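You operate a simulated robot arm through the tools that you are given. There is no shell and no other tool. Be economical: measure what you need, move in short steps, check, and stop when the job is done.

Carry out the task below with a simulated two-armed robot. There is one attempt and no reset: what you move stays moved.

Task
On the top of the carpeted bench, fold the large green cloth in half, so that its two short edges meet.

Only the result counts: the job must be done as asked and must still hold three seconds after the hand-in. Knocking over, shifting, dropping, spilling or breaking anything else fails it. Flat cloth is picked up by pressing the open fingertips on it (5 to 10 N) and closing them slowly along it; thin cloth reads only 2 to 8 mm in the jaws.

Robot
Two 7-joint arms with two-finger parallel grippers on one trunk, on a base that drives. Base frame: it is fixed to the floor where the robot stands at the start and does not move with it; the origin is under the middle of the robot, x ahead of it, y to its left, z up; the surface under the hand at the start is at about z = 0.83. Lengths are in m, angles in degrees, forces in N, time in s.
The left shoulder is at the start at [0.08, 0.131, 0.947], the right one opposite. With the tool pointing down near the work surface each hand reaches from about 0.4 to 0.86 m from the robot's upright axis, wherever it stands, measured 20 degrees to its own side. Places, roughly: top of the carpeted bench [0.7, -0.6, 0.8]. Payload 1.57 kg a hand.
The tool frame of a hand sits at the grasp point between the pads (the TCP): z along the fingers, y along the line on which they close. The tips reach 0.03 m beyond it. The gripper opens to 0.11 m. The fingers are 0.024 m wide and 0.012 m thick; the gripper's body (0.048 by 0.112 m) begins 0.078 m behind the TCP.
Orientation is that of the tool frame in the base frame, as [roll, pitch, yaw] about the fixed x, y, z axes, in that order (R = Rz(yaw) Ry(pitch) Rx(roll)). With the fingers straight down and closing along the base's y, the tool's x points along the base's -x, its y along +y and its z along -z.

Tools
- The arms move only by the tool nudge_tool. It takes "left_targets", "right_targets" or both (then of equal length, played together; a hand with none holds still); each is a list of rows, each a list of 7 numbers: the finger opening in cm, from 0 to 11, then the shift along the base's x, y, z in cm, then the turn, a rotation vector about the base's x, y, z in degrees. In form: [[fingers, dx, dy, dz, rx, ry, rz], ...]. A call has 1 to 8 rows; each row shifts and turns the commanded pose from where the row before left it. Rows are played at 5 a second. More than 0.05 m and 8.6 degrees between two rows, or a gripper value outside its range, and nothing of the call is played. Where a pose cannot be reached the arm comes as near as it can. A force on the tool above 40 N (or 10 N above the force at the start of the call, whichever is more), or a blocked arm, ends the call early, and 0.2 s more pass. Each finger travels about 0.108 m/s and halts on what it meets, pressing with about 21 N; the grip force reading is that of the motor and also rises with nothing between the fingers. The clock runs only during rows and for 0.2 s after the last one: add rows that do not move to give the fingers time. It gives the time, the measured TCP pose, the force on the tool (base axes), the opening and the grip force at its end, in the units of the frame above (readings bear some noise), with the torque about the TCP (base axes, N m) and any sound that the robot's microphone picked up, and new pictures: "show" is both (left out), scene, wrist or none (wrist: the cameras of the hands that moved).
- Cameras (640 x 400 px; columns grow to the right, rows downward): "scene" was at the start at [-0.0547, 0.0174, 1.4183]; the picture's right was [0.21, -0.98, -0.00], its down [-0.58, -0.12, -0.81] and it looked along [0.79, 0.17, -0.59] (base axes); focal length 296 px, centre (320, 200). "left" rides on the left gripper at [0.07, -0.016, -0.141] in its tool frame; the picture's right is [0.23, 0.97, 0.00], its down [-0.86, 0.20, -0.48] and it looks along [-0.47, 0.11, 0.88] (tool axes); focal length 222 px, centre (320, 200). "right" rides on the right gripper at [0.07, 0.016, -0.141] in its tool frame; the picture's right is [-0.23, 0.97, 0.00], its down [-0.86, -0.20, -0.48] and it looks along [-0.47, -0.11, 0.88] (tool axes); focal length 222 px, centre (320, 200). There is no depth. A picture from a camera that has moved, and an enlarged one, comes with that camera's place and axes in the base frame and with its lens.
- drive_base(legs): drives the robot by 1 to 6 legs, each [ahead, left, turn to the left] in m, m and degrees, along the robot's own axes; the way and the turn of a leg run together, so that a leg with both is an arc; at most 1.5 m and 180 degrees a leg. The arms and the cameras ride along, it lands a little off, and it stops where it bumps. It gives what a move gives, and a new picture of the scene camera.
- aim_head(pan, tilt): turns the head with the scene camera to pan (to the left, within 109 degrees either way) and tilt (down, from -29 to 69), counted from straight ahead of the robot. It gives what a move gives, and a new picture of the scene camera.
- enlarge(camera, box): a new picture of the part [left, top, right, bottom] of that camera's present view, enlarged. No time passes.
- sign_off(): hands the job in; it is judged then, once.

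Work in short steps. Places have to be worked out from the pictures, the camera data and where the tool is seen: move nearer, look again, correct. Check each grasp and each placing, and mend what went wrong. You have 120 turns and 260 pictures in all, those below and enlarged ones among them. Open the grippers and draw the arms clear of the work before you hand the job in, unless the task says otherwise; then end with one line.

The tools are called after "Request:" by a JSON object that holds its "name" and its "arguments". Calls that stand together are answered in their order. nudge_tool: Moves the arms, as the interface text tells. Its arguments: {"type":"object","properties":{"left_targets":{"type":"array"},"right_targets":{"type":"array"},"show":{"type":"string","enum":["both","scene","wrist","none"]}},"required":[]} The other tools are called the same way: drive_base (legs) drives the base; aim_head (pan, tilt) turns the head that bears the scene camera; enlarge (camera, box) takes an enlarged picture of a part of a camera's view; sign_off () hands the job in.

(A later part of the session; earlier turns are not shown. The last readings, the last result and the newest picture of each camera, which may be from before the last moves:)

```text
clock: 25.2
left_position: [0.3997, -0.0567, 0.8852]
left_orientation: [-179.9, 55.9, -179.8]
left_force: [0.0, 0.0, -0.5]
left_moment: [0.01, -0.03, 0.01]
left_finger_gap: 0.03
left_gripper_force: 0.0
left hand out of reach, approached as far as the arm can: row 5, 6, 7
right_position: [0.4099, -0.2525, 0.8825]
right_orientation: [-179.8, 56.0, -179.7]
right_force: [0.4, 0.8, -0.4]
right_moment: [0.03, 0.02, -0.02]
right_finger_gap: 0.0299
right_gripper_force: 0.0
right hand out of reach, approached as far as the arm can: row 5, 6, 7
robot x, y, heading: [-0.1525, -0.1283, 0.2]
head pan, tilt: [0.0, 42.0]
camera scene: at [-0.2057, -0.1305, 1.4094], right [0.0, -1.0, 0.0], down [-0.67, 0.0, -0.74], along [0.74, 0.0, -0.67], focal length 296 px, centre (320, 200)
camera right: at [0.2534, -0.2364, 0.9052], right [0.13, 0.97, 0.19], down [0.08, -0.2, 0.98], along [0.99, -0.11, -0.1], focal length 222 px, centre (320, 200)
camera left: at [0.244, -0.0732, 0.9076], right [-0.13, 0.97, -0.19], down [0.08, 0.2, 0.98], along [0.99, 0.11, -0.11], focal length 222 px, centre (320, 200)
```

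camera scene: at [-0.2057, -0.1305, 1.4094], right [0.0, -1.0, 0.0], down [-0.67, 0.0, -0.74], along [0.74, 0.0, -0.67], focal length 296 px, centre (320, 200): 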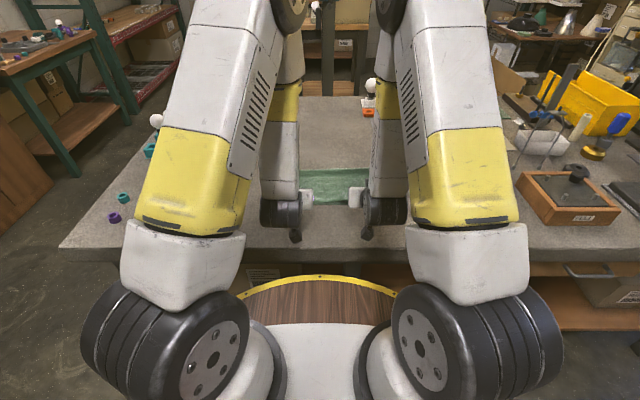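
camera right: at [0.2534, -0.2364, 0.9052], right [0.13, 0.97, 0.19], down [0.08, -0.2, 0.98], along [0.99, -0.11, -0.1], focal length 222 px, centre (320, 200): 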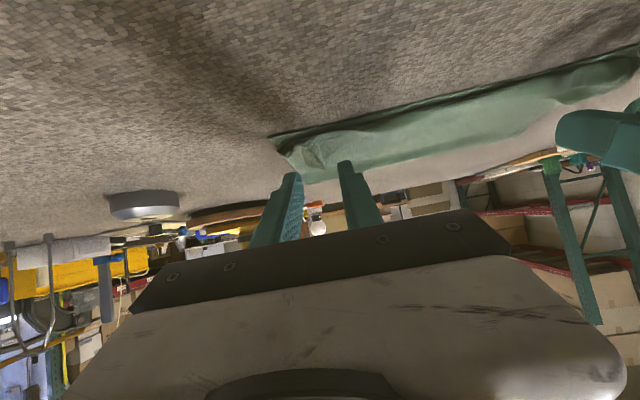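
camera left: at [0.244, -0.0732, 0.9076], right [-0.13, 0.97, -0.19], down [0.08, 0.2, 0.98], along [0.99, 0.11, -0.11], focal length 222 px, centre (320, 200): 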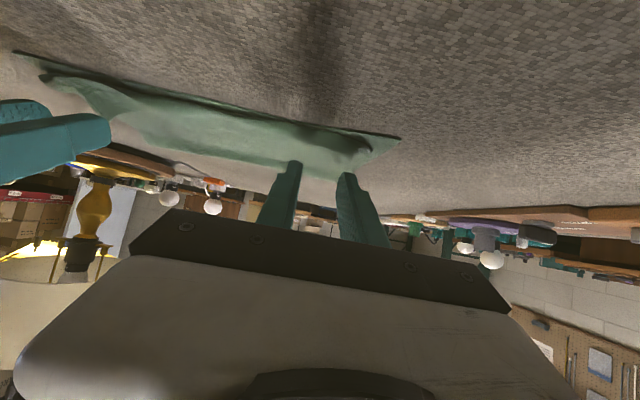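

Released. I raise both hands, bring them upright, and then inspect the fold.

Request:
{"name": "nudge_tool", "arguments": {"left_targets": [[3, 0, 0, 3, 0, 7, 0], [3, 1, 0, 3, 0, 7, 0], [3, 2, 0.5, 3, 0, 7, 0], [3, 2, 1, 3, 0, 7, 0], [3, 1, 2, 3, 0, 7, 0], [3, 0, 3, 2, 0, 7, 0], [3, 0, 3, 2, 0, 7, 0], [3, 0, 3, 0, 0, 7, 0]], "right_targets": [[3, 0, 0, 3, 0, 7, 0], [3, 1, 0, 3, 0, 7, 0], [3, 2, -0.5, 3, 0, 7, 0], [3, 2, -1, 3, 0, 7, 0], [3, 1, -2, 3, 0, 7, 0], [3, 0, -3, 2, 0, 7, 0], [3, 0, -3, 2, 0, 7, 0], [3, 0, -3, 0, 0, 7, 0]]}}

Request:
{"name": "aim_head", "arguments": {"pan": 0, "tilt": 48}}

```text
clock: 27.0
left_position: [0.4578, 0.0697, 1.075]
left_orientation: [-180.0, -0.1, -179.9]
left_force: [0.2, 0.0, 0.4]
left_moment: [-0.02, -0.04, -0.01]
left_finger_gap: 0.0299
left_gripper_force: 0.0
right_position: [0.4687, -0.3802, 1.0716]
right_orientation: [-180.0, -0.1, -179.9]
right_force: [-0.6, 0.7, -0.4]
right_moment: [-0.01, -0.05, 0.02]
right_finger_gap: 0.03
right_gripper_force: 0.1
robot x, y, heading: [-0.1528, -0.1311, -0.1]
head pan, tilt: [0.0, 42.0]
camera scene: at [-0.2066, -0.1305, 1.4094], right [0.0, -1.0, 0.0], down [-0.67, 0.0, -0.74], along [0.74, 0.0, -0.67], focal length 296 px, centre (320, 200)
camera right: at [0.3992, -0.3631, 1.2161], right [0.23, 0.97, 0.0], down [0.86, -0.2, 0.48], along [0.47, -0.11, -0.88], focal length 222 px, centre (320, 200)
camera left: at [0.3887, 0.0529, 1.2175], right [-0.23, 0.97, 0.0], down [0.86, 0.2, 0.48], along [0.46, 0.11, -0.88], focal length 222 px, centre (320, 200)
```

scene: 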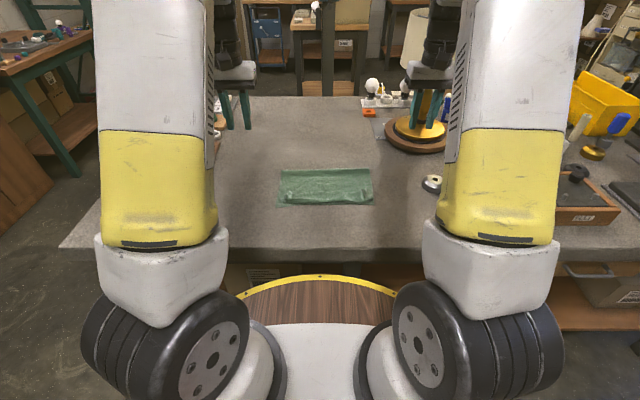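
right: 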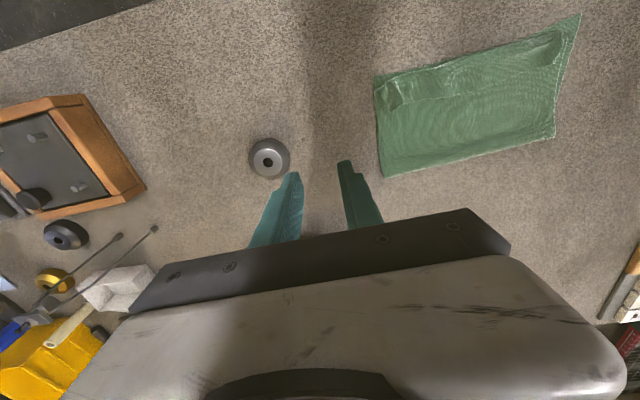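
left: 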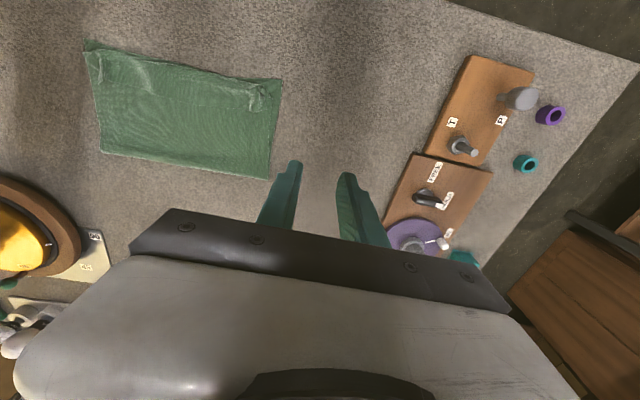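

```text
clock: 27.6
left_position: [0.4581, 0.069, 1.0751]
left_orientation: [-179.9, 0.1, -179.9]
left_force: [0.2, 0.0, -0.4]
left_moment: [0.03, 0.01, 0.02]
left_finger_gap: 0.03
left_gripper_force: 0.1
right_position: [0.4684, -0.3786, 1.0731]
right_orientation: [-180.0, -0.1, -179.9]
right_force: [0.7, -0.8, 0.0]
right_moment: [0.01, 0.03, 0.0]
right_finger_gap: 0.0303
right_gripper_force: 0.0
robot x, y, heading: [-0.1483, -0.1301, 0.3]
head pan, tilt: [0.0, 48.0]
camera scene: at [-0.2107, -0.1305, 1.4009], right [0.0, -1.0, 0.0], down [-0.74, 0.0, -0.67], along [0.67, 0.0, -0.74], focal length 296 px, centre (320, 200)
```

scene: 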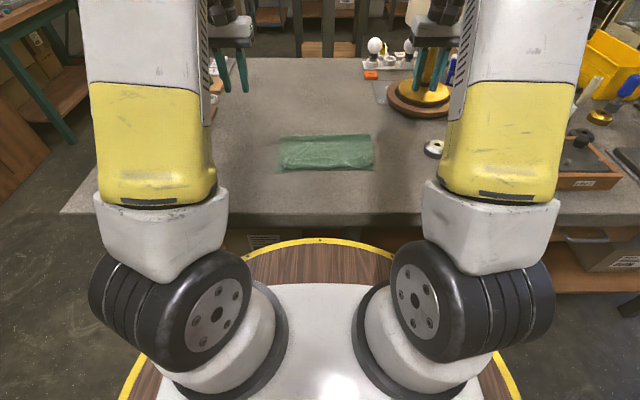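

Folded, with the sides aligned. I enlarge the views to see how the top layer's edge lies against the lower edge.

Request:
{"name": "enlarge", "arguments": {"camera": "right", "box": [350, 0, 600, 190]}}

Request:
{"name": "enlarge", "arguments": {"camera": "left", "box": [60, 20, 310, 200]}}

Request:
{"name": "enlarge", "arguments": {"camera": "scene", "box": [260, 120, 400, 190]}}

```text
2.11 times, centred on (475, 95) of right
camera zoom: at [0.3995, -0.3628, 1.2155], right [0.23, 0.97, 0.0], down [0.86, -0.2, 0.48], along [0.47, -0.11, -0.88], focal length 468 px, centre (-6, 421)
```

zoom: 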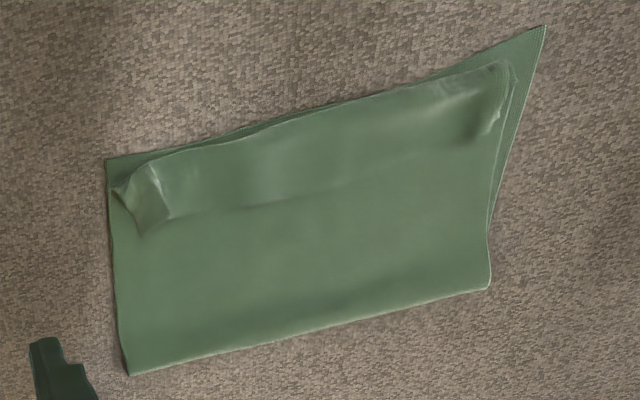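

```text
2.22 times, centred on (185, 110) of left
camera zoom: at [0.3889, 0.0524, 1.2169], right [-0.23, 0.97, 0.0], down [0.85, 0.2, 0.48], along [0.47, 0.11, -0.88], focal length 494 px, centre (620, 400)
```

zoom: 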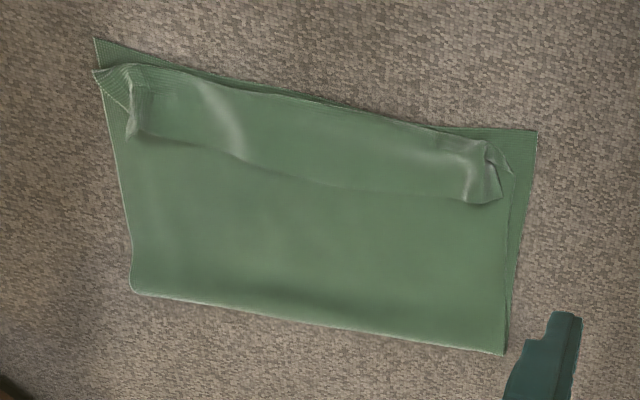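

```text
4.57 times, centred on (330, 155) of scene
camera zoom: at [-0.2107, -0.1305, 1.4009], right [0.0, -1.0, 0.0], down [-0.74, 0.0, -0.67], along [0.67, 0.0, -0.74], focal length 1354 px, centre (274, 406)
```

zoom: 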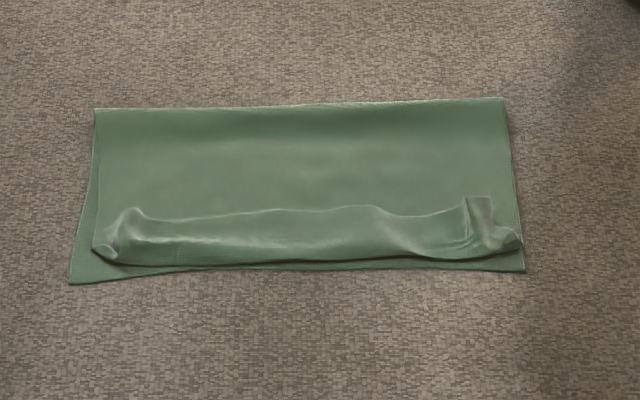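

The fold is good, but a strip about 3–4 cm wide along the carried edge is flipped back on top, with small raised ridges near (0.446, -0.036) and (0.455, -0.261). I'll go above those ridges with the fingers tilted toward the robot, so I can pinch them and turn the strip out.

Request:
{"name": "nudge_tool", "arguments": {"left_targets": [[4, 0.3, -2.1, -2.9, 0, 8, 0], [4, 0.2, -2.1, -2.9, 0, 8, 0], [4, 0.2, -2.1, -2.9, 0, 8, 0], [4, 0.2, -2.1, -2.9, 0, 8, 0], [4, 0.2, -2.1, -2.9, 0, 8, 0]], "right_targets": [[4, 0.1, 2.35, -2.85, 0, 8, 0], [4, 0.1, 2.35, -2.85, 0, 8, 0], [4, 0.1, 2.35, -2.85, 0, 8, 0], [4, 0.1, 2.35, -2.85, 0, 8, 0], [4, 0.1, 2.35, -2.85, 0, 8, 0]]}}

```text
clock: 28.9
left_position: [0.4699, -0.0367, 0.9299]
left_orientation: [179.9, -39.9, -179.8]
left_force: [-0.2, 0.0, 0.9]
left_moment: [0.03, -0.12, 0.02]
left_finger_gap: 0.0403
left_gripper_force: 0.0
right_position: [0.4741, -0.2614, 0.9291]
right_orientation: [179.9, -39.9, -179.9]
right_force: [0.2, 0.1, 1.0]
right_moment: [0.03, -0.1, 0.02]
right_finger_gap: 0.0401
right_gripper_force: 0.0
robot x, y, heading: [-0.1514, -0.1266, 0.1]
head pan, tilt: [0.0, 48.0]
camera scene: at [-0.2118, -0.1305, 1.4009], right [0.0, -1.0, 0.0], down [-0.74, 0.0, -0.67], along [0.67, 0.0, -0.74], focal length 296 px, centre (320, 200)
camera right: at [0.512, -0.2453, 1.0842], right [0.17, 0.97, -0.14], down [0.96, -0.2, -0.18], along [-0.21, -0.11, -0.97], focal length 222 px, centre (320, 200)
camera left: at [0.5091, -0.0539, 1.0841], right [-0.18, 0.97, 0.15], down [0.96, 0.2, -0.18], along [-0.21, 0.11, -0.97], focal length 222 px, centre (320, 200)
```

scene: 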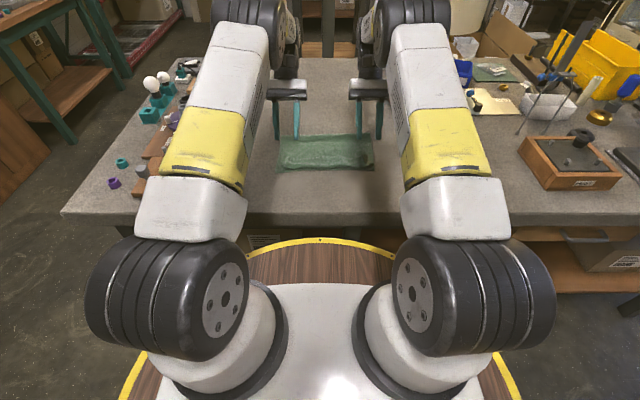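
right: 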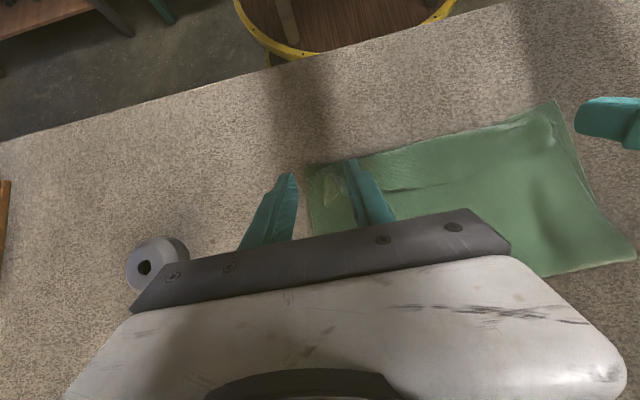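
left: 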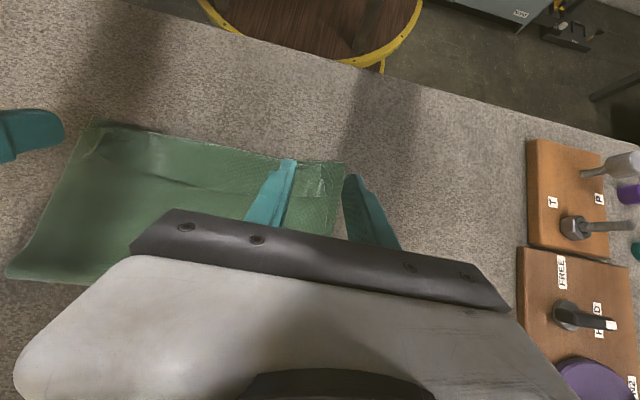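

Request:
{"name": "enlarge", "arguments": {"camera": "right", "box": [260, 120, 440, 240]}}

Request:
{"name": "enlarge", "arguments": {"camera": "left", "box": [220, 120, 400, 240]}}

```text
3.33 times, centred on (350, 180) of right
camera zoom: at [0.512, -0.2453, 1.0842], right [0.17, 0.97, -0.14], down [0.96, -0.2, -0.18], along [-0.21, -0.11, -0.97], focal length 740 px, centre (220, 267)
```

zoom: 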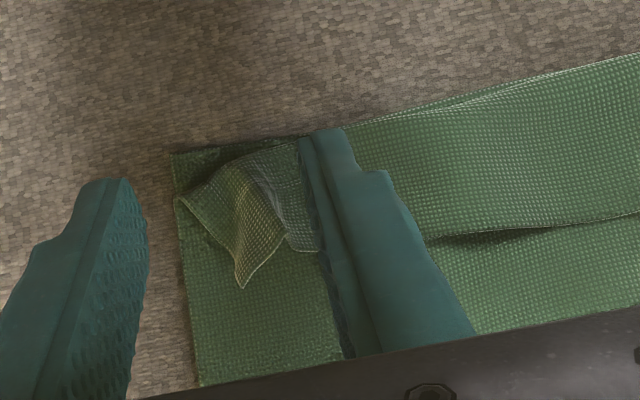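

```text
3.33 times, centred on (310, 180) of left
camera zoom: at [0.5091, -0.0539, 1.0841], right [-0.18, 0.97, 0.15], down [0.96, 0.2, -0.18], along [-0.21, 0.11, -0.97], focal length 740 px, centre (353, 267)
```

zoom: 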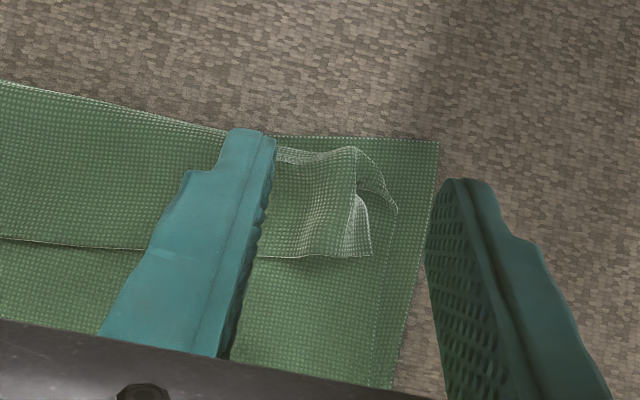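

Very clear: flap free edge at x≈0.457–0.465, its corners at (0.452, -0.021) and (0.467, -0.268). I narrow to 3 cm, align over each flap corner and lower near contact.

Request:
{"name": "nudge_tool", "arguments": {"left_targets": [[3, 0, 0.3, -2, 0, 0, 0], [3, 0, 0, -2, 0, 0, 0], [3, 0, 0, -1.5, 0, 0, 0], [3, 0, 0, 0, 0, 0, 0]], "right_targets": [[3, 0.3, 0.5, -2, 0, 0, 0], [3, 0, 0, -2, 0, 0, 0], [3, 0, 0, -1.5, 0, 0, 0], [3, 0, 0, 0, 0, 0, 0]], "show": "none"}}

Request:
{"name": "enlarge", "arguments": {"camera": "right", "box": [260, 120, 440, 240]}}

Request:
{"name": "enlarge", "arguments": {"camera": "left", "box": [220, 120, 400, 240]}}

```text
clock: 29.9
left_position: [0.4702, -0.0341, 0.8743]
left_orientation: [179.9, -40.0, -179.8]
left_force: [-0.2, 0.0, -0.4]
left_moment: [0.01, 0.0, -0.01]
left_finger_gap: 0.0297
left_gripper_force: 0.1
right_position: [0.477, -0.2563, 0.8735]
right_orientation: [179.9, -40.1, -179.9]
right_force: [0.9, 0.1, -0.5]
right_moment: [0.04, -0.01, 0.02]
right_finger_gap: 0.0298
right_gripper_force: 0.1
robot x, y, heading: [-0.149, -0.1325, -0.0]
head pan, tilt: [0.0, 48.0]
```

```text
3.33 times, centred on (350, 180) of right
camera zoom: at [0.514, -0.2402, 1.0284], right [0.17, 0.97, -0.14], down [0.96, -0.2, -0.18], along [-0.21, -0.11, -0.97], focal length 740 px, centre (220, 267)
```

zoom: 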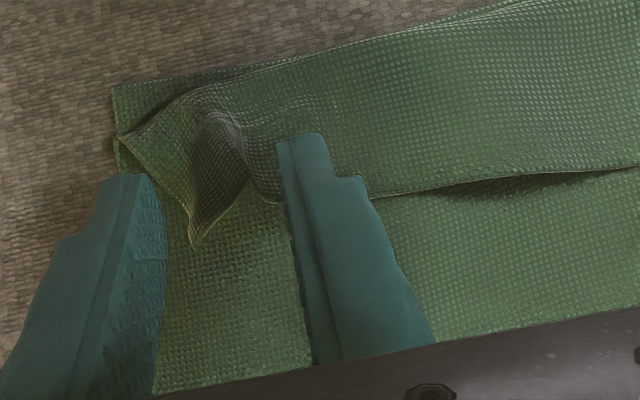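

```text
3.33 times, centred on (310, 180) of left
camera zoom: at [0.509, -0.0515, 1.0283], right [-0.17, 0.97, 0.15], down [0.96, 0.2, -0.18], along [-0.21, 0.11, -0.97], focal length 740 px, centre (353, 267)
```

zoom: 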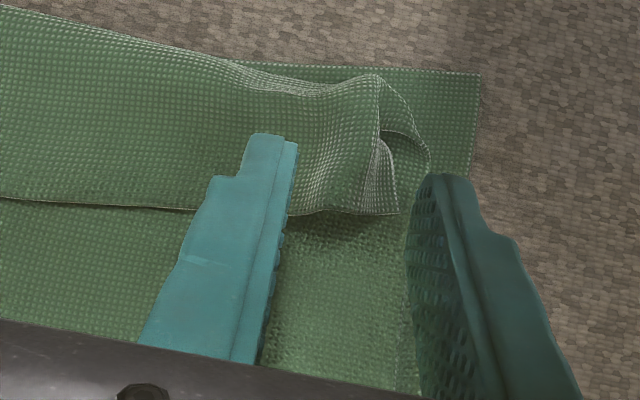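

The fingers straddle the flap corners nicely. I move in 0.4 cm and lower to light contact.

Request:
{"name": "nudge_tool", "arguments": {"left_targets": [[3, -0.4, 0, -0.3, 0, 0, 0], [3, 0, 0, -0.25, 0, 0, 0], [3, 0, 0, 0, 0, 0, 0]], "right_targets": [[3, -0.5, 0, -0.3, 0, 0, 0], [3, 0, 0, -0.25, 0, 0, 0], [3, 0, 0, 0, 0, 0, 0]], "show": "none"}}

```text
clock: 30.6
left_position: [0.4672, -0.0338, 0.8686]
left_orientation: [179.9, -40.0, -179.8]
left_force: [0.4, -0.8, -0.4]
left_moment: [0.01, -0.01, 0.03]
left_finger_gap: 0.03
left_gripper_force: 0.0
right_position: [0.4713, -0.2563, 0.8695]
right_orientation: [179.8, -40.0, -179.9]
right_force: [-0.1, -0.9, -0.2]
right_moment: [0.06, -0.03, -0.01]
right_finger_gap: 0.0299
right_gripper_force: 0.0
robot x, y, heading: [-0.1516, -0.1306, 0.3]
head pan, tilt: [0.0, 48.0]
```

Request:
{"name": "nudge_tool", "arguments": {"left_targets": [[3, 0, 0, -0.2, 0, 0, 0], [3, 0, 0, -0.15, 0, 0, 0], [3, 0, 0, 0, 0, 0, 0]], "right_targets": [[3, 0, 0, -0.2, 0, 0, 0], [3, 0, 0, -0.15, 0, 0, 0], [3, 0, 0, 0, 0, 0, 0]], "show": "none"}}

```text
clock: 31.4
left_position: [0.4667, -0.0333, 0.8662]
left_orientation: [179.8, -40.1, -179.9]
left_force: [-0.1, 0.2, 0.7]
left_moment: [0.02, -0.04, 0.03]
left_finger_gap: 0.03
left_gripper_force: 0.1
right_position: [0.4728, -0.2562, 0.8647]
right_orientation: [180.0, -40.0, -180.0]
right_force: [0.4, 0.3, 0.5]
right_moment: [0.01, 0.0, 0.0]
right_finger_gap: 0.03
right_gripper_force: 0.1
robot x, y, heading: [-0.1503, -0.1305, -0.0]
head pan, tilt: [0.0, 48.0]
```

Barely touching. I go 0.2 cm lower and close slowly, so that only the raised flap is pinched.

Request:
{"name": "nudge_tool", "arguments": {"left_targets": [[3, 0, 0, -0.2, 0, 0, 0], [2.6, 0, 0, 0, 0, 0, 0], [2.2, 0, 0, 0, 0, 0, 0], [1.7, 0, 0, 0, 0, 0, 0], [1.2, 0, 0, 0, 0, 0, 0], [0.7, 0, 0, 0, 0, 0, 0], [0.2, 0, 0, 0, 0, 0, 0], [0, 0, 0, 0, 0, 0, 0]], "right_targets": [[3, 0, 0, -0.2, 0, 0, 0], [2.6, 0, 0, 0, 0, 0, 0], [2.2, 0, 0, 0, 0, 0, 0], [1.7, 0, 0, 0, 0, 0, 0], [1.2, 0, 0, 0, 0, 0, 0], [0.7, 0, 0, 0, 0, 0, 0], [0.2, 0, 0, 0, 0, 0, 0], [0, 0, 0, 0, 0, 0, 0]], "show": "none"}}

Request:
{"name": "enlarge", "arguments": {"camera": "right", "box": [230, 90, 440, 230]}}

Request:
{"name": "enlarge", "arguments": {"camera": "left", "box": [210, 90, 420, 230]}}

```text
clock: 33.2
left_position: [0.4661, -0.0343, 0.8649]
left_orientation: [180.0, -40.0, -179.7]
left_force: [1.2, -0.1, 0.5]
left_moment: [0.01, 0.01, 0.01]
left_finger_gap: 0.0017
left_gripper_force: 21.2
right_position: [0.4729, -0.2549, 0.8642]
right_orientation: [180.0, -40.0, -180.0]
right_force: [-0.5, 0.1, 0.7]
right_moment: [-0.01, 0.0, 0.0]
right_finger_gap: 0.0025
right_gripper_force: 21.2
robot x, y, heading: [-0.1493, -0.1318, 0.1]
head pan, tilt: [0.0, 48.0]
```

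```text
2.86 times, centred on (335, 160) of right
camera zoom: at [0.5103, -0.2398, 1.0182], right [0.17, 0.97, -0.14], down [0.96, -0.2, -0.18], along [-0.21, -0.11, -0.97], focal length 635 px, centre (277, 314)
```

zoom: 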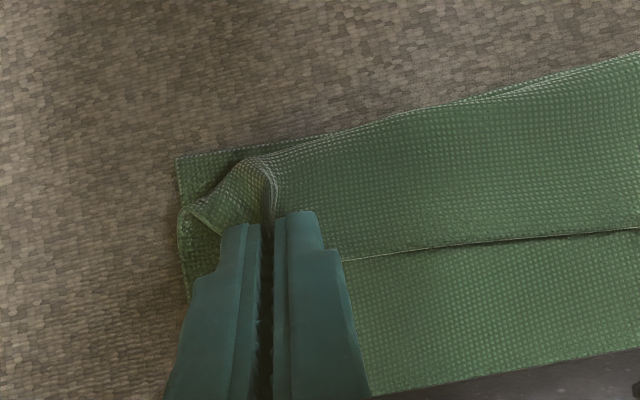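

```text
2.86 times, centred on (315, 160) of left
camera zoom: at [0.5051, -0.0506, 1.018], right [-0.18, 0.97, 0.15], down [0.96, 0.2, -0.18], along [-0.21, 0.11, -0.97], focal length 635 px, centre (334, 314)
```

zoom: 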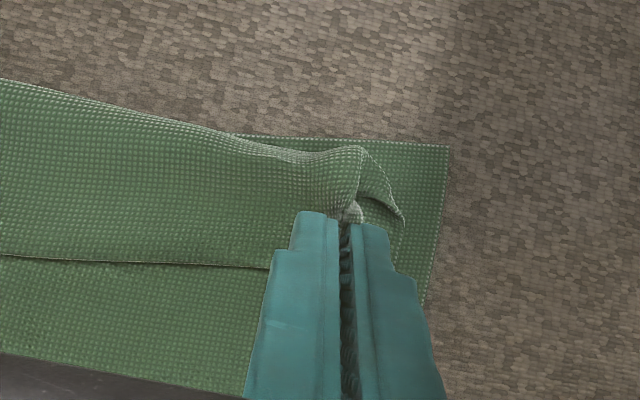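

Both flap corners are pinched right at the edge, with nothing else held. I lift and start rotating the hands over.

Request:
{"name": "nudge_tool", "arguments": {"left_targets": [[0, -0.3, 0, 0.6, 0, -8, 0], [0, -0.4, 0, 0.5, 0, -8, 0], [0, -0.5, 0, 0.4, 0, -8, 0], [0, -0.6, 0, 0.3, 0, -8, 0], [0, -0.6, 0, 0.2, 0, -8, 0], [0, -0.6, 0, 0, 0, -8, 0]], "right_targets": [[0, -0.3, 0, 0.6, 0, -8, 0], [0, -0.4, 0, 0.5, 0, -8, 0], [0, -0.5, 0, 0.4, 0, -8, 0], [0, -0.6, 0, 0.3, 0, -8, 0], [0, -0.6, 0, 0.2, 0, -8, 0], [0, -0.6, 0, 0, 0, -8, 0]]}}

```text
clock: 34.6
left_position: [0.4377, -0.0324, 0.8848]
left_orientation: [180.0, 8.2, -180.0]
left_force: [1.3, 0.0, -0.9]
left_moment: [-0.01, 0.0, 0.02]
left_finger_gap: 0.0019
left_gripper_force: 20.7
right_position: [0.4414, -0.2552, 0.8821]
right_orientation: [179.9, 8.0, -179.9]
right_force: [0.3, 0.6, -0.1]
right_moment: [0.0, 0.01, 0.01]
right_finger_gap: 0.0025
right_gripper_force: 21.0
robot x, y, heading: [-0.1502, -0.1299, 0.2]
head pan, tilt: [0.0, 48.0]
camera scene: at [-0.2102, -0.1305, 1.4009], right [0.0, -1.0, 0.0], down [-0.74, 0.0, -0.67], along [0.67, 0.0, -0.74], focal length 296 px, centre (320, 200)
camera right: at [0.3526, -0.2394, 1.0137], right [0.22, 0.97, 0.03], down [0.78, -0.2, 0.59], along [0.58, -0.11, -0.8], focal length 222 px, centre (320, 200)
camera left: at [0.3487, -0.0497, 1.015], right [-0.23, 0.97, -0.03], down [0.78, 0.2, 0.59], along [0.58, 0.11, -0.8], focal length 222 px, centre (320, 200)
```

scene: 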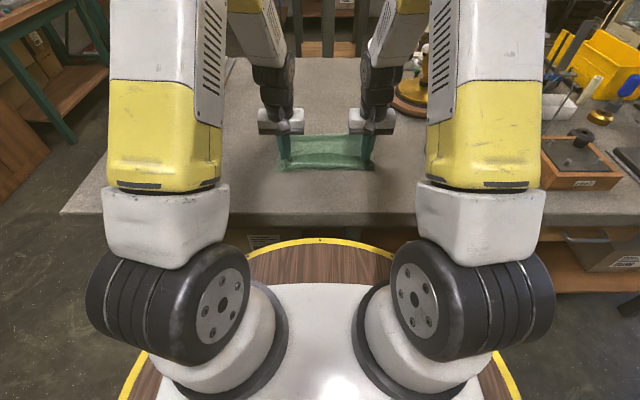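
right: 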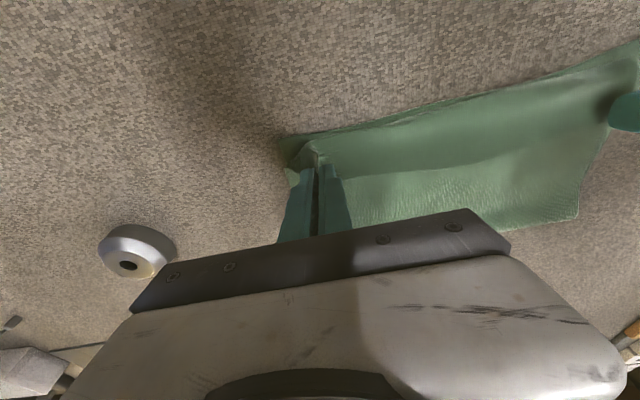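
left: 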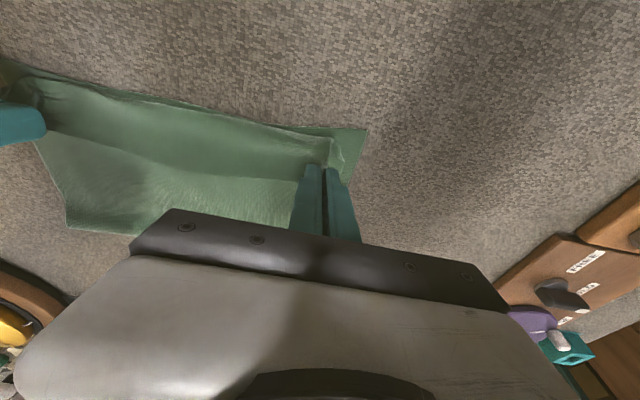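

The flap stands up and is moving with the hands. I continue rotating to 56°.

Request:
{"name": "nudge_tool", "arguments": {"left_targets": [[0, -0.4, 0, 0, 0, -8, 0], [0, -0.4, 0, -0.1, 0, -8, 0], [0, -0.4, 0, -0.1, 0, -8, 0], [0, -0.4, 0, -0.2, 0, -8, 0], [0, -0.4, 0, -0.2, 0, -8, 0], [0, -0.4, 0, -0.3, 0, -8, 0]], "right_targets": [[0, -0.4, 0, 0, 0, -8, 0], [0, -0.4, 0, -0.1, 0, -8, 0], [0, -0.4, 0, -0.1, 0, -8, 0], [0, -0.4, 0, -0.2, 0, -8, 0], [0, -0.4, 0, -0.2, 0, -8, 0], [0, -0.4, 0, -0.3, 0, -8, 0]], "show": "none"}}

Request:
{"name": "drive_base", "arguments": {"legs": [[-0.04, 0, 0]]}}

Request:
{"name": "enlarge", "arguments": {"camera": "right", "box": [200, 80, 440, 230]}}

Request:
{"name": "enlarge", "arguments": {"camera": "left", "box": [200, 80, 440, 230]}}

```text
clock: 36.0
left_position: [0.4126, -0.0344, 0.877]
left_orientation: [-179.9, 56.2, -179.8]
left_force: [-0.7, 0.3, -0.5]
left_moment: [-0.03, 0.02, 0.01]
left_finger_gap: 0.0017
left_gripper_force: 20.9
right_position: [0.4186, -0.2552, 0.8737]
right_orientation: [-179.9, 56.1, -179.8]
right_force: [-0.4, 1.0, -0.2]
right_moment: [0.0, -0.02, 0.01]
right_finger_gap: 0.0022
right_gripper_force: 21.6
robot x, y, heading: [-0.1487, -0.1312, 0.1]
head pan, tilt: [0.0, 48.0]
```

```text
clock: 36.9
left_position: [0.3717, -0.034, 0.8765]
left_orientation: [-179.8, 56.0, -179.8]
left_force: [1.2, 0.5, 0.3]
left_moment: [0.05, 0.01, 0.0]
left_finger_gap: 0.002
left_gripper_force: 21.3
right_position: [0.3783, -0.2553, 0.8732]
right_orientation: [-179.9, 55.9, -179.8]
right_force: [0.3, 0.5, -0.8]
right_moment: [-0.01, -0.01, -0.01]
right_finger_gap: 0.0024
right_gripper_force: 20.9
robot x, y, heading: [-0.1887, -0.1308, 0.2]
head pan, tilt: [0.0, 48.0]
camera scene: at [-0.2519, -0.1305, 1.4009], right [0.0, -1.0, 0.0], down [-0.74, 0.0, -0.67], along [0.67, 0.0, -0.74], focal length 296 px, centre (320, 200)
```

scene: 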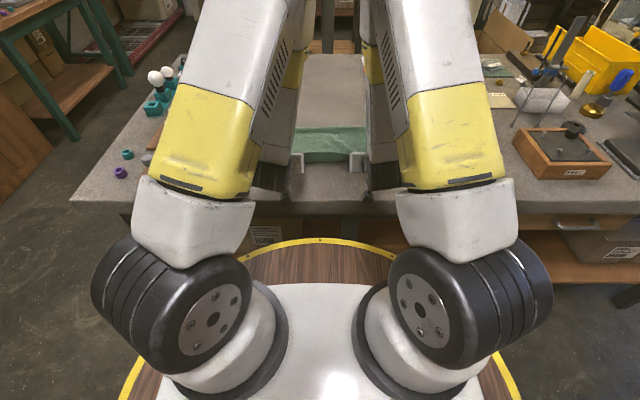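

```text
2.67 times, centred on (320, 155) of right
camera zoom: at [0.2212, -0.2397, 0.8963], right [0.13, 0.97, 0.19], down [0.08, -0.2, 0.98], along [0.99, -0.11, -0.1], focal length 592 px, centre (320, 320)
```

zoom: 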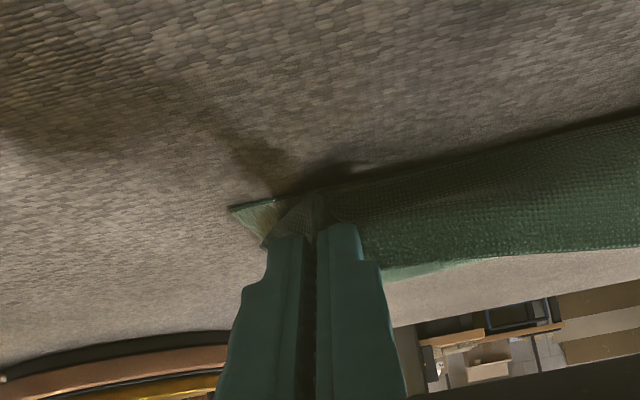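

```text
2.67 times, centred on (320, 155) of left
camera zoom: at [0.2166, -0.0514, 0.8978], right [-0.13, 0.97, -0.19], down [0.08, 0.2, 0.98], along [0.99, 0.11, -0.11], focal length 592 px, centre (320, 320)
```

zoom: 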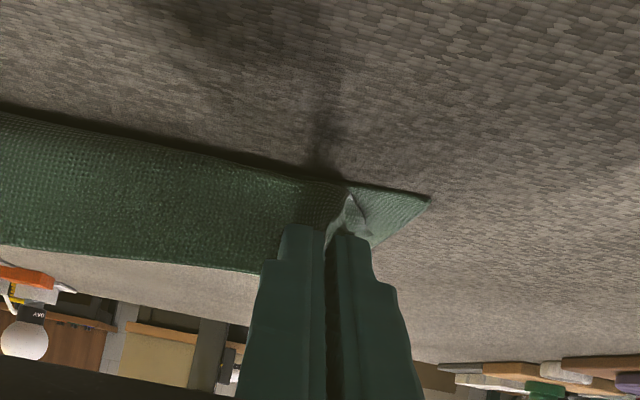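

The flap is now drawn over the near edge. I lower the held edge onto the bench just beyond, then ease it forward so that the edge trails toward the robot, and look.

Request:
{"name": "nudge_tool", "arguments": {"left_targets": [[0, -0.3, 0, -0.7, 0, 0, 0], [0, 0, 0, -0.7, 0, 0, 0], [0, 0, 0, -0.4, 0, 0, 0], [0, 0.4, 0, 0, 0, 0, 0], [0, 0.4, 0, 0, 0, 0, 0], [0, 0.4, 0, 0, 0, 0, 0]], "right_targets": [[0, -0.3, 0, -0.7, 0, 0, 0], [0, 0, 0, -0.6, 0, 0, 0], [0, 0, 0, -0.2, 0, 0, 0], [0, 0.5, 0, 0, 0, 0, 0], [0, 0.5, 0, 0, 0, 0, 0], [0, 0.5, 0, 0, 0, 0, 0]], "show": "none"}}

Request:
{"name": "enlarge", "arguments": {"camera": "right", "box": [200, 80, 440, 230]}}

Request:
{"name": "enlarge", "arguments": {"camera": "left", "box": [200, 80, 440, 230]}}

```text
clock: 38.3
left_position: [0.3808, -0.0361, 0.8564]
left_orientation: [-179.8, 56.0, -179.8]
left_force: [-0.5, -0.5, -0.2]
left_moment: [0.03, 0.02, 0.0]
left_finger_gap: 0.0017
left_gripper_force: 21.3
right_position: [0.3905, -0.2552, 0.8586]
right_orientation: [-179.9, 56.1, -179.8]
right_force: [-0.5, -0.7, -0.6]
right_moment: [-0.01, 0.0, -0.01]
right_finger_gap: 0.0024
right_gripper_force: 21.5
robot x, y, heading: [-0.1928, -0.1295, 0.1]
head pan, tilt: [0.0, 48.0]
```

```text
2.67 times, centred on (320, 155) of right
camera zoom: at [0.233, -0.2402, 0.882], right [0.13, 0.97, 0.19], down [0.08, -0.2, 0.98], along [0.99, -0.11, -0.1], focal length 592 px, centre (320, 320)
```

zoom: 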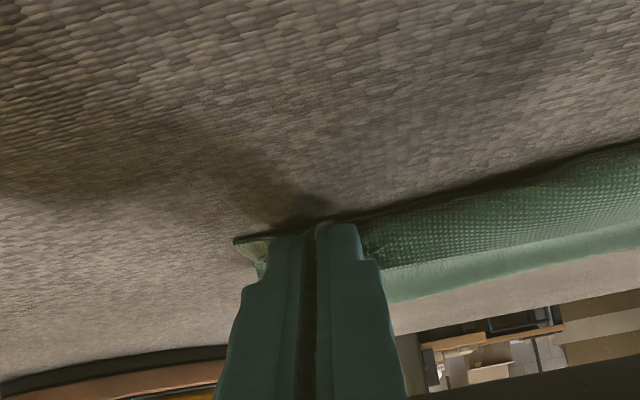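

```text
2.67 times, centred on (320, 155) of left
camera zoom: at [0.2259, -0.0519, 0.8791], right [-0.13, 0.97, -0.19], down [0.08, 0.2, 0.98], along [0.99, 0.11, -0.11], focal length 592 px, centre (320, 320)
```

zoom: 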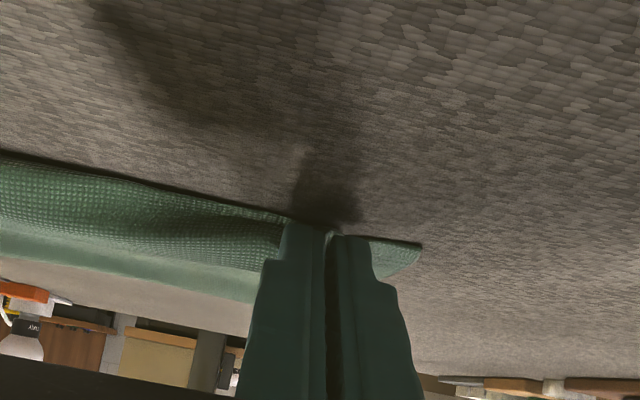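

The edge is down on the near edge line. I open and draw back via small lift.

Request:
{"name": "nudge_tool", "arguments": {"left_targets": [[0.7, 0, 0, 0, 0, 0, 0], [1.4, 0, 0, 0, 0, 0, 0], [2.0, 0, 0, 0, 0, 0, 0], [2.0, -0.6, 0, 0.4, 0, 0, 0], [2.0, -0.6, 0, 0.6, 0, 0, 0]], "right_targets": [[0.7, 0, 0, 0, 0, 0, 0], [1.4, 0, 0, 0, 0, 0, 0], [2.0, 0, 0, 0, 0, 0, 0], [2.0, -0.6, 0, 0.4, 0, 0, 0], [2.0, -0.6, 0, 0.6, 0, 0, 0]], "show": "none"}}

Request:
{"name": "drive_base", "arguments": {"legs": [[-0.08, 0, 0]]}}

Request:
{"name": "nudge_tool", "arguments": {"left_targets": [[3, 0, 0, 3, 0, 7, 0], [3, 0, 0, 3, 0, 7, 0], [3, 0, 0.5, 3, 0, 7, 0], [3, 1, 1, 3, 0, 7, 0], [3, 1, 2, 3, 0, 7, 0], [3, 1, 3, 2, 0, 7, 0], [3, 1, 3, 2, 0, 7, 0], [3, 0, 1, 0, 0, 7, 0]], "right_targets": [[3, 0, 0, 3, 0, 7, 0], [3, 0, 0, 3, 0, 7, 0], [3, 0, -0.5, 3, 0, 7, 0], [3, 1, -1, 3, 0, 7, 0], [3, 1, -2, 3, 0, 7, 0], [3, 1, -3, 2, 0, 7, 0], [3, 1, -3, 2, 0, 7, 0], [3, 0, -1, 0, 0, 7, 0]]}}

```text
clock: 39.5
left_position: [0.3706, -0.0346, 0.8675]
left_orientation: [-179.9, 56.0, -179.8]
left_force: [-0.5, -0.9, -1.0]
left_moment: [0.0, 0.01, 0.02]
left_finger_gap: 0.0203
left_gripper_force: 0.1
right_position: [0.3787, -0.2568, 0.8671]
right_orientation: [-179.9, 56.0, -179.8]
right_force: [0.2, 0.8, 0.2]
right_moment: [0.0, -0.02, 0.02]
right_finger_gap: 0.0201
right_gripper_force: 0.1
robot x, y, heading: [-0.1898, -0.1281, 0.3]
head pan, tilt: [0.0, 48.0]
```

```text
clock: 40.6
left_position: [0.2896, -0.0347, 0.8683]
left_orientation: [-179.9, 56.0, -179.8]
left_force: [0.5, -1.0, -0.2]
left_moment: [0.0, 0.01, 0.01]
left_finger_gap: 0.0199
left_gripper_force: 0.1
right_position: [0.2978, -0.2565, 0.8673]
right_orientation: [-179.9, 56.1, -179.8]
right_force: [1.0, -1.3, -0.1]
right_moment: [-0.03, 0.03, -0.03]
right_finger_gap: 0.0201
right_gripper_force: 0.0
robot x, y, heading: [-0.2739, -0.1322, 0.0]
head pan, tilt: [0.0, 48.0]
camera scene: at [-0.3326, -0.1308, 1.4009], right [0.0, -1.0, 0.0], down [-0.74, 0.0, -0.67], along [0.67, 0.0, -0.74], focal length 296 px, centre (320, 200)
```

scene: 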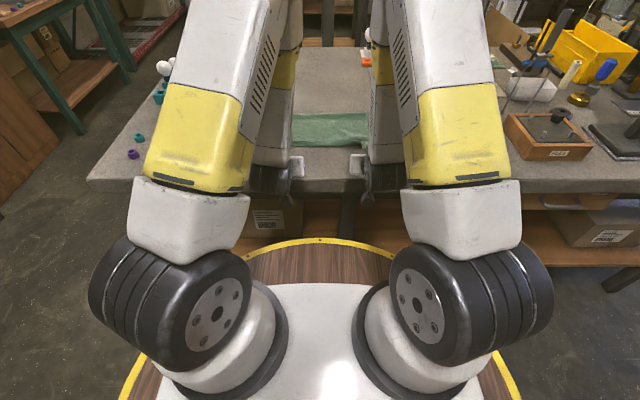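

```text
clock: 42.4
left_position: [0.3277, 0.0715, 1.0571]
left_orientation: [180.0, -0.1, -179.9]
left_force: [-0.6, -0.2, 0.4]
left_moment: [0.01, -0.01, -0.01]
left_finger_gap: 0.03
left_gripper_force: 0.1
right_position: [0.3359, -0.3619, 1.0581]
right_orientation: [-180.0, 0.1, -179.9]
right_force: [0.6, 0.5, 0.9]
right_moment: [-0.01, -0.07, 0.03]
right_finger_gap: 0.03
right_gripper_force: 0.1
robot x, y, heading: [-0.2703, -0.1265, 0.2]
head pan, tilt: [0.0, 48.0]
camera scene: at [-0.3333, -0.1308, 1.4009], right [0.0, -1.0, 0.0], down [-0.74, 0.0, -0.67], along [0.67, 0.0, -0.74], focal length 296 px, centre (320, 200)
camera right: at [0.2656, -0.3452, 1.2003], right [0.23, 0.97, 0.0], down [0.86, -0.2, 0.48], along [0.47, -0.11, -0.88], focal length 222 px, centre (320, 200)
camera left: at [0.2599, 0.0548, 1.1993], right [-0.23, 0.97, 0.0], down [0.86, 0.2, 0.48], along [0.46, 0.11, -0.88], focal length 222 px, centre (320, 200)
```

scene: 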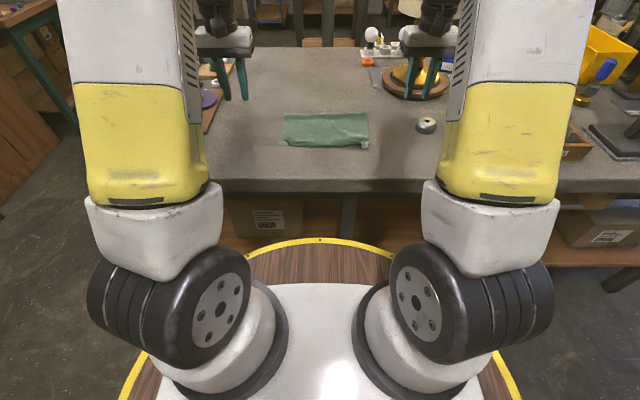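
right: 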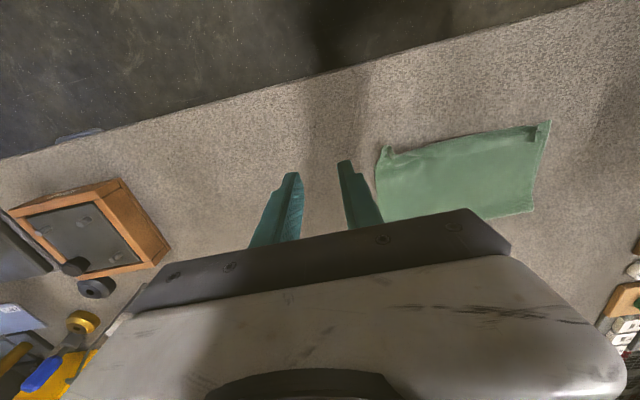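
left: 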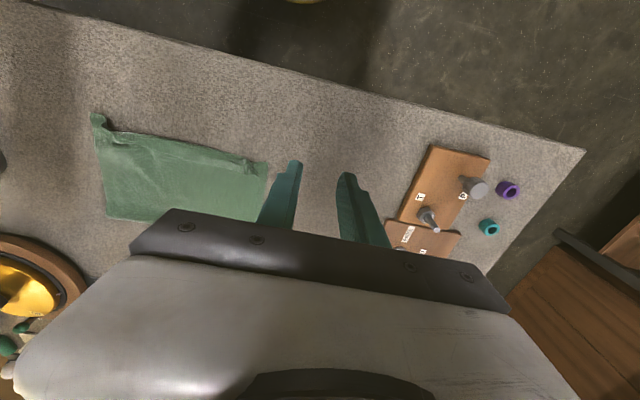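

Request:
{"name": "enlarge", "arguments": {"camera": "scene", "box": [265, 100, 385, 160]}}

Request:
{"name": "enlarge", "arguments": {"camera": "right", "box": [360, 110, 570, 230]}}

Request:
{"name": "enlarge", "arguments": {"camera": "left", "box": [80, 100, 290, 230]}}

```text
5.33 times, centred on (325, 130) of scene
camera zoom: at [-0.3333, -0.1308, 1.4009], right [0.0, -1.0, 0.0], down [-0.74, 0.0, -0.67], along [0.67, 0.0, -0.74], focal length 1580 px, centre (293, 573)
```

zoom: 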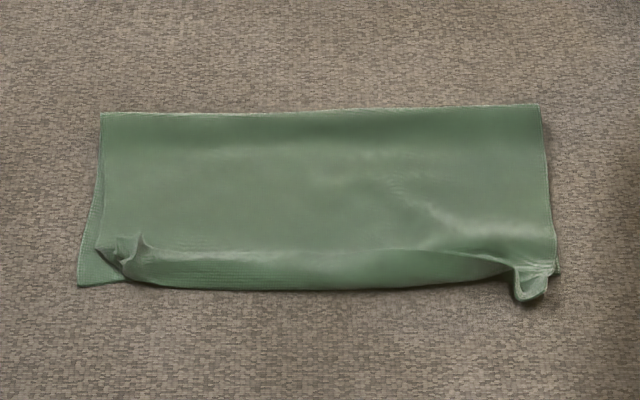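

```text
3.05 times, centred on (465, 170) of right
camera zoom: at [0.2656, -0.3452, 1.2003], right [0.23, 0.97, 0.0], down [0.86, -0.2, 0.48], along [0.47, -0.11, -0.88], focal length 677 px, centre (-122, 291)
```

zoom: 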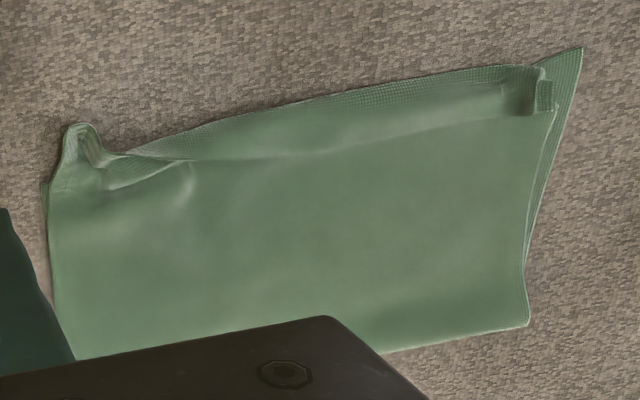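

```text
3.05 times, centred on (185, 165) of left
camera zoom: at [0.2599, 0.0548, 1.1993], right [-0.23, 0.97, 0.0], down [0.86, 0.2, 0.48], along [0.46, 0.11, -0.88], focal length 677 px, centre (731, 307)
```

zoom: 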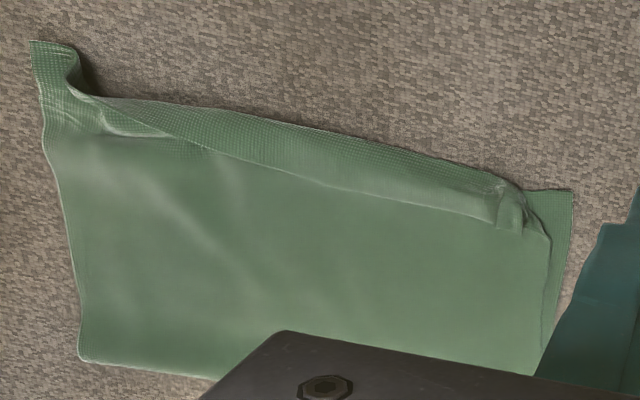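

The right corner is now turned out (slightly past the lower edge), but the left corner strip is still folded back, with its edge near (0.42, -0.03). I re-pinch the left one, tilted toward the robot as before.

Request:
{"name": "nudge_tool", "arguments": {"left_targets": [[3.5, 2.18, -2.05, -2.5, 0, 8, 0], [3.5, 2.18, -2.05, -2.5, 0, 8, 0], [3.5, 2.18, -2.05, -2.5, 0, 8, 0], [3.5, 2.18, -2.05, -2.5, 0, 8, 0], [3.5, 2.18, -2.05, -2.5, 0, 8, 0]], "show": "none"}}

Request:
{"name": "enlarge", "arguments": {"camera": "left", "box": [130, 80, 430, 260]}}

```text
clock: 43.6
left_position: [0.4171, -0.0097, 0.9563]
left_orientation: [179.8, -32.0, -179.8]
left_force: [0.4, 0.1, 0.7]
left_moment: [0.0, 0.01, -0.01]
left_finger_gap: 0.0352
left_gripper_force: 0.1
left hand out of reach, approached as far as the arm can: row 5
right_position: [0.3354, -0.3608, 1.0571]
right_orientation: [-180.0, -0.1, -180.0]
right_force: [0.3, -0.4, -0.4]
right_moment: [-0.02, 0.0, 0.01]
right_finger_gap: 0.03
right_gripper_force: 0.1
robot x, y, heading: [-0.2719, -0.13, 0.0]
head pan, tilt: [0.0, 48.0]
```

```text
2.13 times, centred on (280, 170) of left
camera zoom: at [0.4333, -0.0276, 1.1131], right [-0.2, 0.97, 0.12], down [0.98, 0.2, -0.05], along [-0.07, 0.11, -0.99], focal length 474 px, centre (405, 264)
```

zoom: 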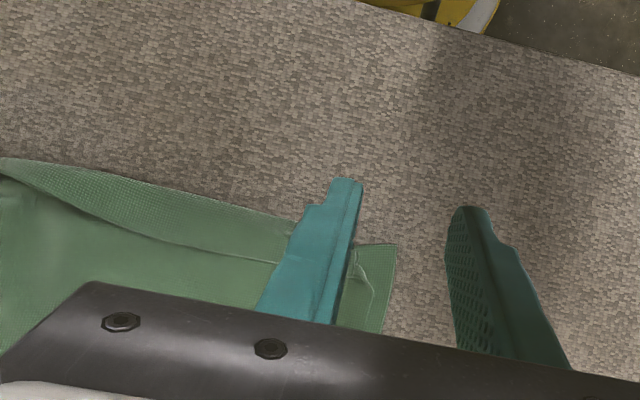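

Out of reach from here, so I drive forward 0.08 m (hands stay well above the cloth).

Request:
{"name": "drive_base", "arguments": {"legs": [[0.08, 0, 0]]}}

Request:
{"name": "nudge_tool", "arguments": {"left_targets": [[3.5, -2, 0, 0, 0, 0, 0], [3.5, -2, 0, 0, 0, 0, 0], [3.5, -2, 0, 0, 0, 0, 0]], "show": "none"}}

Request:
{"name": "enlarge", "arguments": {"camera": "left", "box": [130, 80, 430, 260]}}

```text
clock: 44.6
left_position: [0.4935, -0.0089, 0.9557]
left_orientation: [180.0, -31.9, -179.7]
left_force: [-0.4, 0.3, -0.9]
left_moment: [0.0, 0.0, -0.01]
left_finger_gap: 0.035
left_gripper_force: 0.1
right_position: [0.4137, -0.3584, 1.0574]
right_orientation: [180.0, 0.0, -179.7]
right_force: [-0.2, 0.3, 0.3]
right_moment: [0.0, -0.02, 0.0]
right_finger_gap: 0.0304
right_gripper_force: 0.1
robot x, y, heading: [-0.1916, -0.1283, 0.2]
head pan, tilt: [0.0, 48.0]
camera scene: at [-0.2552, -0.1306, 1.4009], right [0.0, -1.0, 0.0], down [-0.74, 0.0, -0.67], along [0.67, 0.0, -0.74], focal length 296 px, centre (320, 200)
```

scene: 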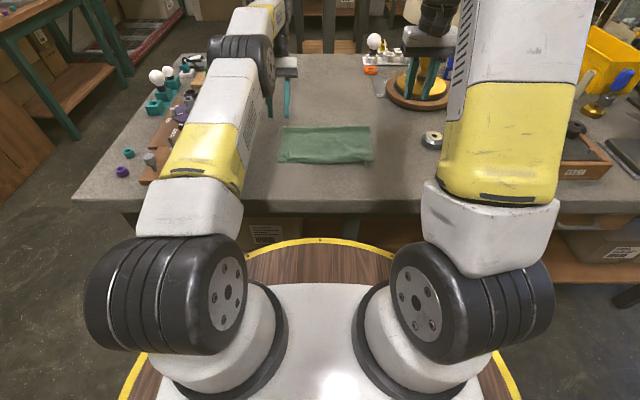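

```text
clock: 45.4
left_position: [0.4353, -0.0093, 0.9576]
left_orientation: [179.9, -32.0, -179.7]
left_force: [0.8, 0.4, 0.3]
left_moment: [-0.02, 0.04, 0.03]
left_finger_gap: 0.0351
left_gripper_force: 0.1
right_position: [0.4147, -0.3601, 1.0554]
right_orientation: [180.0, -0.1, -179.8]
right_force: [0.4, -0.6, -0.4]
right_moment: [0.0, 0.03, 0.02]
right_finger_gap: 0.0302
right_gripper_force: 0.1
robot x, y, heading: [-0.1958, -0.129, 0.5]
head pan, tilt: [0.0, 48.0]
```

```text
2.13 times, centred on (280, 170) of left
camera zoom: at [0.4519, -0.0267, 1.1137], right [-0.2, 0.97, 0.12], down [0.98, 0.2, -0.05], along [-0.07, 0.11, -0.99], focal length 474 px, centre (405, 264)
```

zoom: 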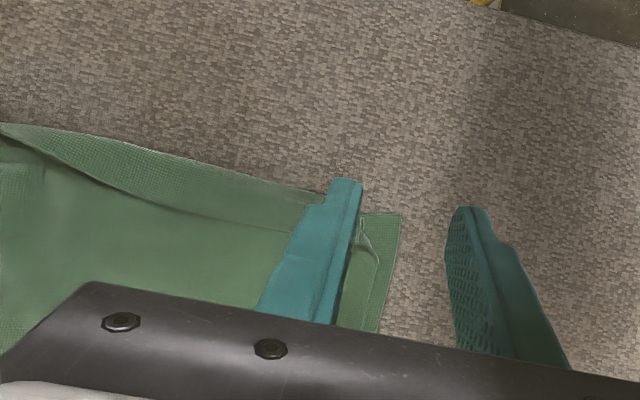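

Flap edge at x≈0.428, with its corner at y≈-0.025. I align and lower close.

Request:
{"name": "nudge_tool", "arguments": {"left_targets": [[3.5, 0.3, -1.3, -2, 0, 8, 0], [3, 0.3, -1.3, -2, 0, 0, 0], [3, 0, 0, -2, 0, 0, 0], [3, 0, 0, -2, 0, 0, 0], [3, 0, 0, 0, 0, 0, 0]], "show": "none"}}

Request:
{"name": "enlarge", "arguments": {"camera": "left", "box": [220, 120, 400, 240]}}

```text
clock: 46.6
left_position: [0.4392, -0.0382, 0.8753]
left_orientation: [179.8, -39.9, -179.7]
left_force: [-0.3, 0.0, 0.5]
left_moment: [0.0, 0.0, 0.0]
left_finger_gap: 0.0301
left_gripper_force: 0.0
right_position: [0.4129, -0.3581, 1.057]
right_orientation: [179.9, 0.1, -179.8]
right_force: [0.6, 0.3, -0.6]
right_moment: [-0.01, -0.02, -0.02]
right_finger_gap: 0.03
right_gripper_force: 0.0
robot x, y, heading: [-0.1885, -0.1287, 0.2]
head pan, tilt: [0.0, 48.0]
```

```text
3.33 times, centred on (310, 180) of left
camera zoom: at [0.4774, -0.0539, 1.0279], right [-0.18, 0.97, 0.15], down [0.96, 0.2, -0.18], along [-0.21, 0.11, -0.97], focal length 740 px, centre (353, 267)
```

zoom: 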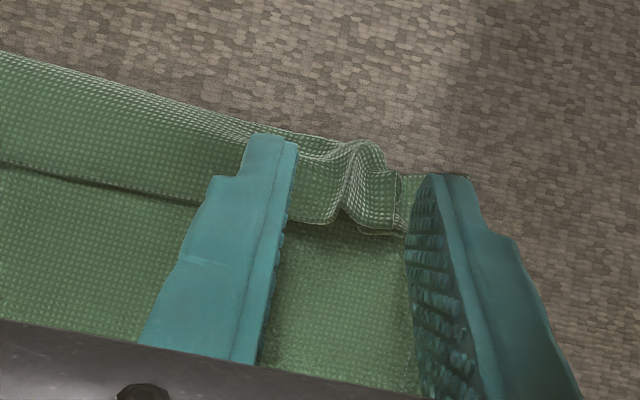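

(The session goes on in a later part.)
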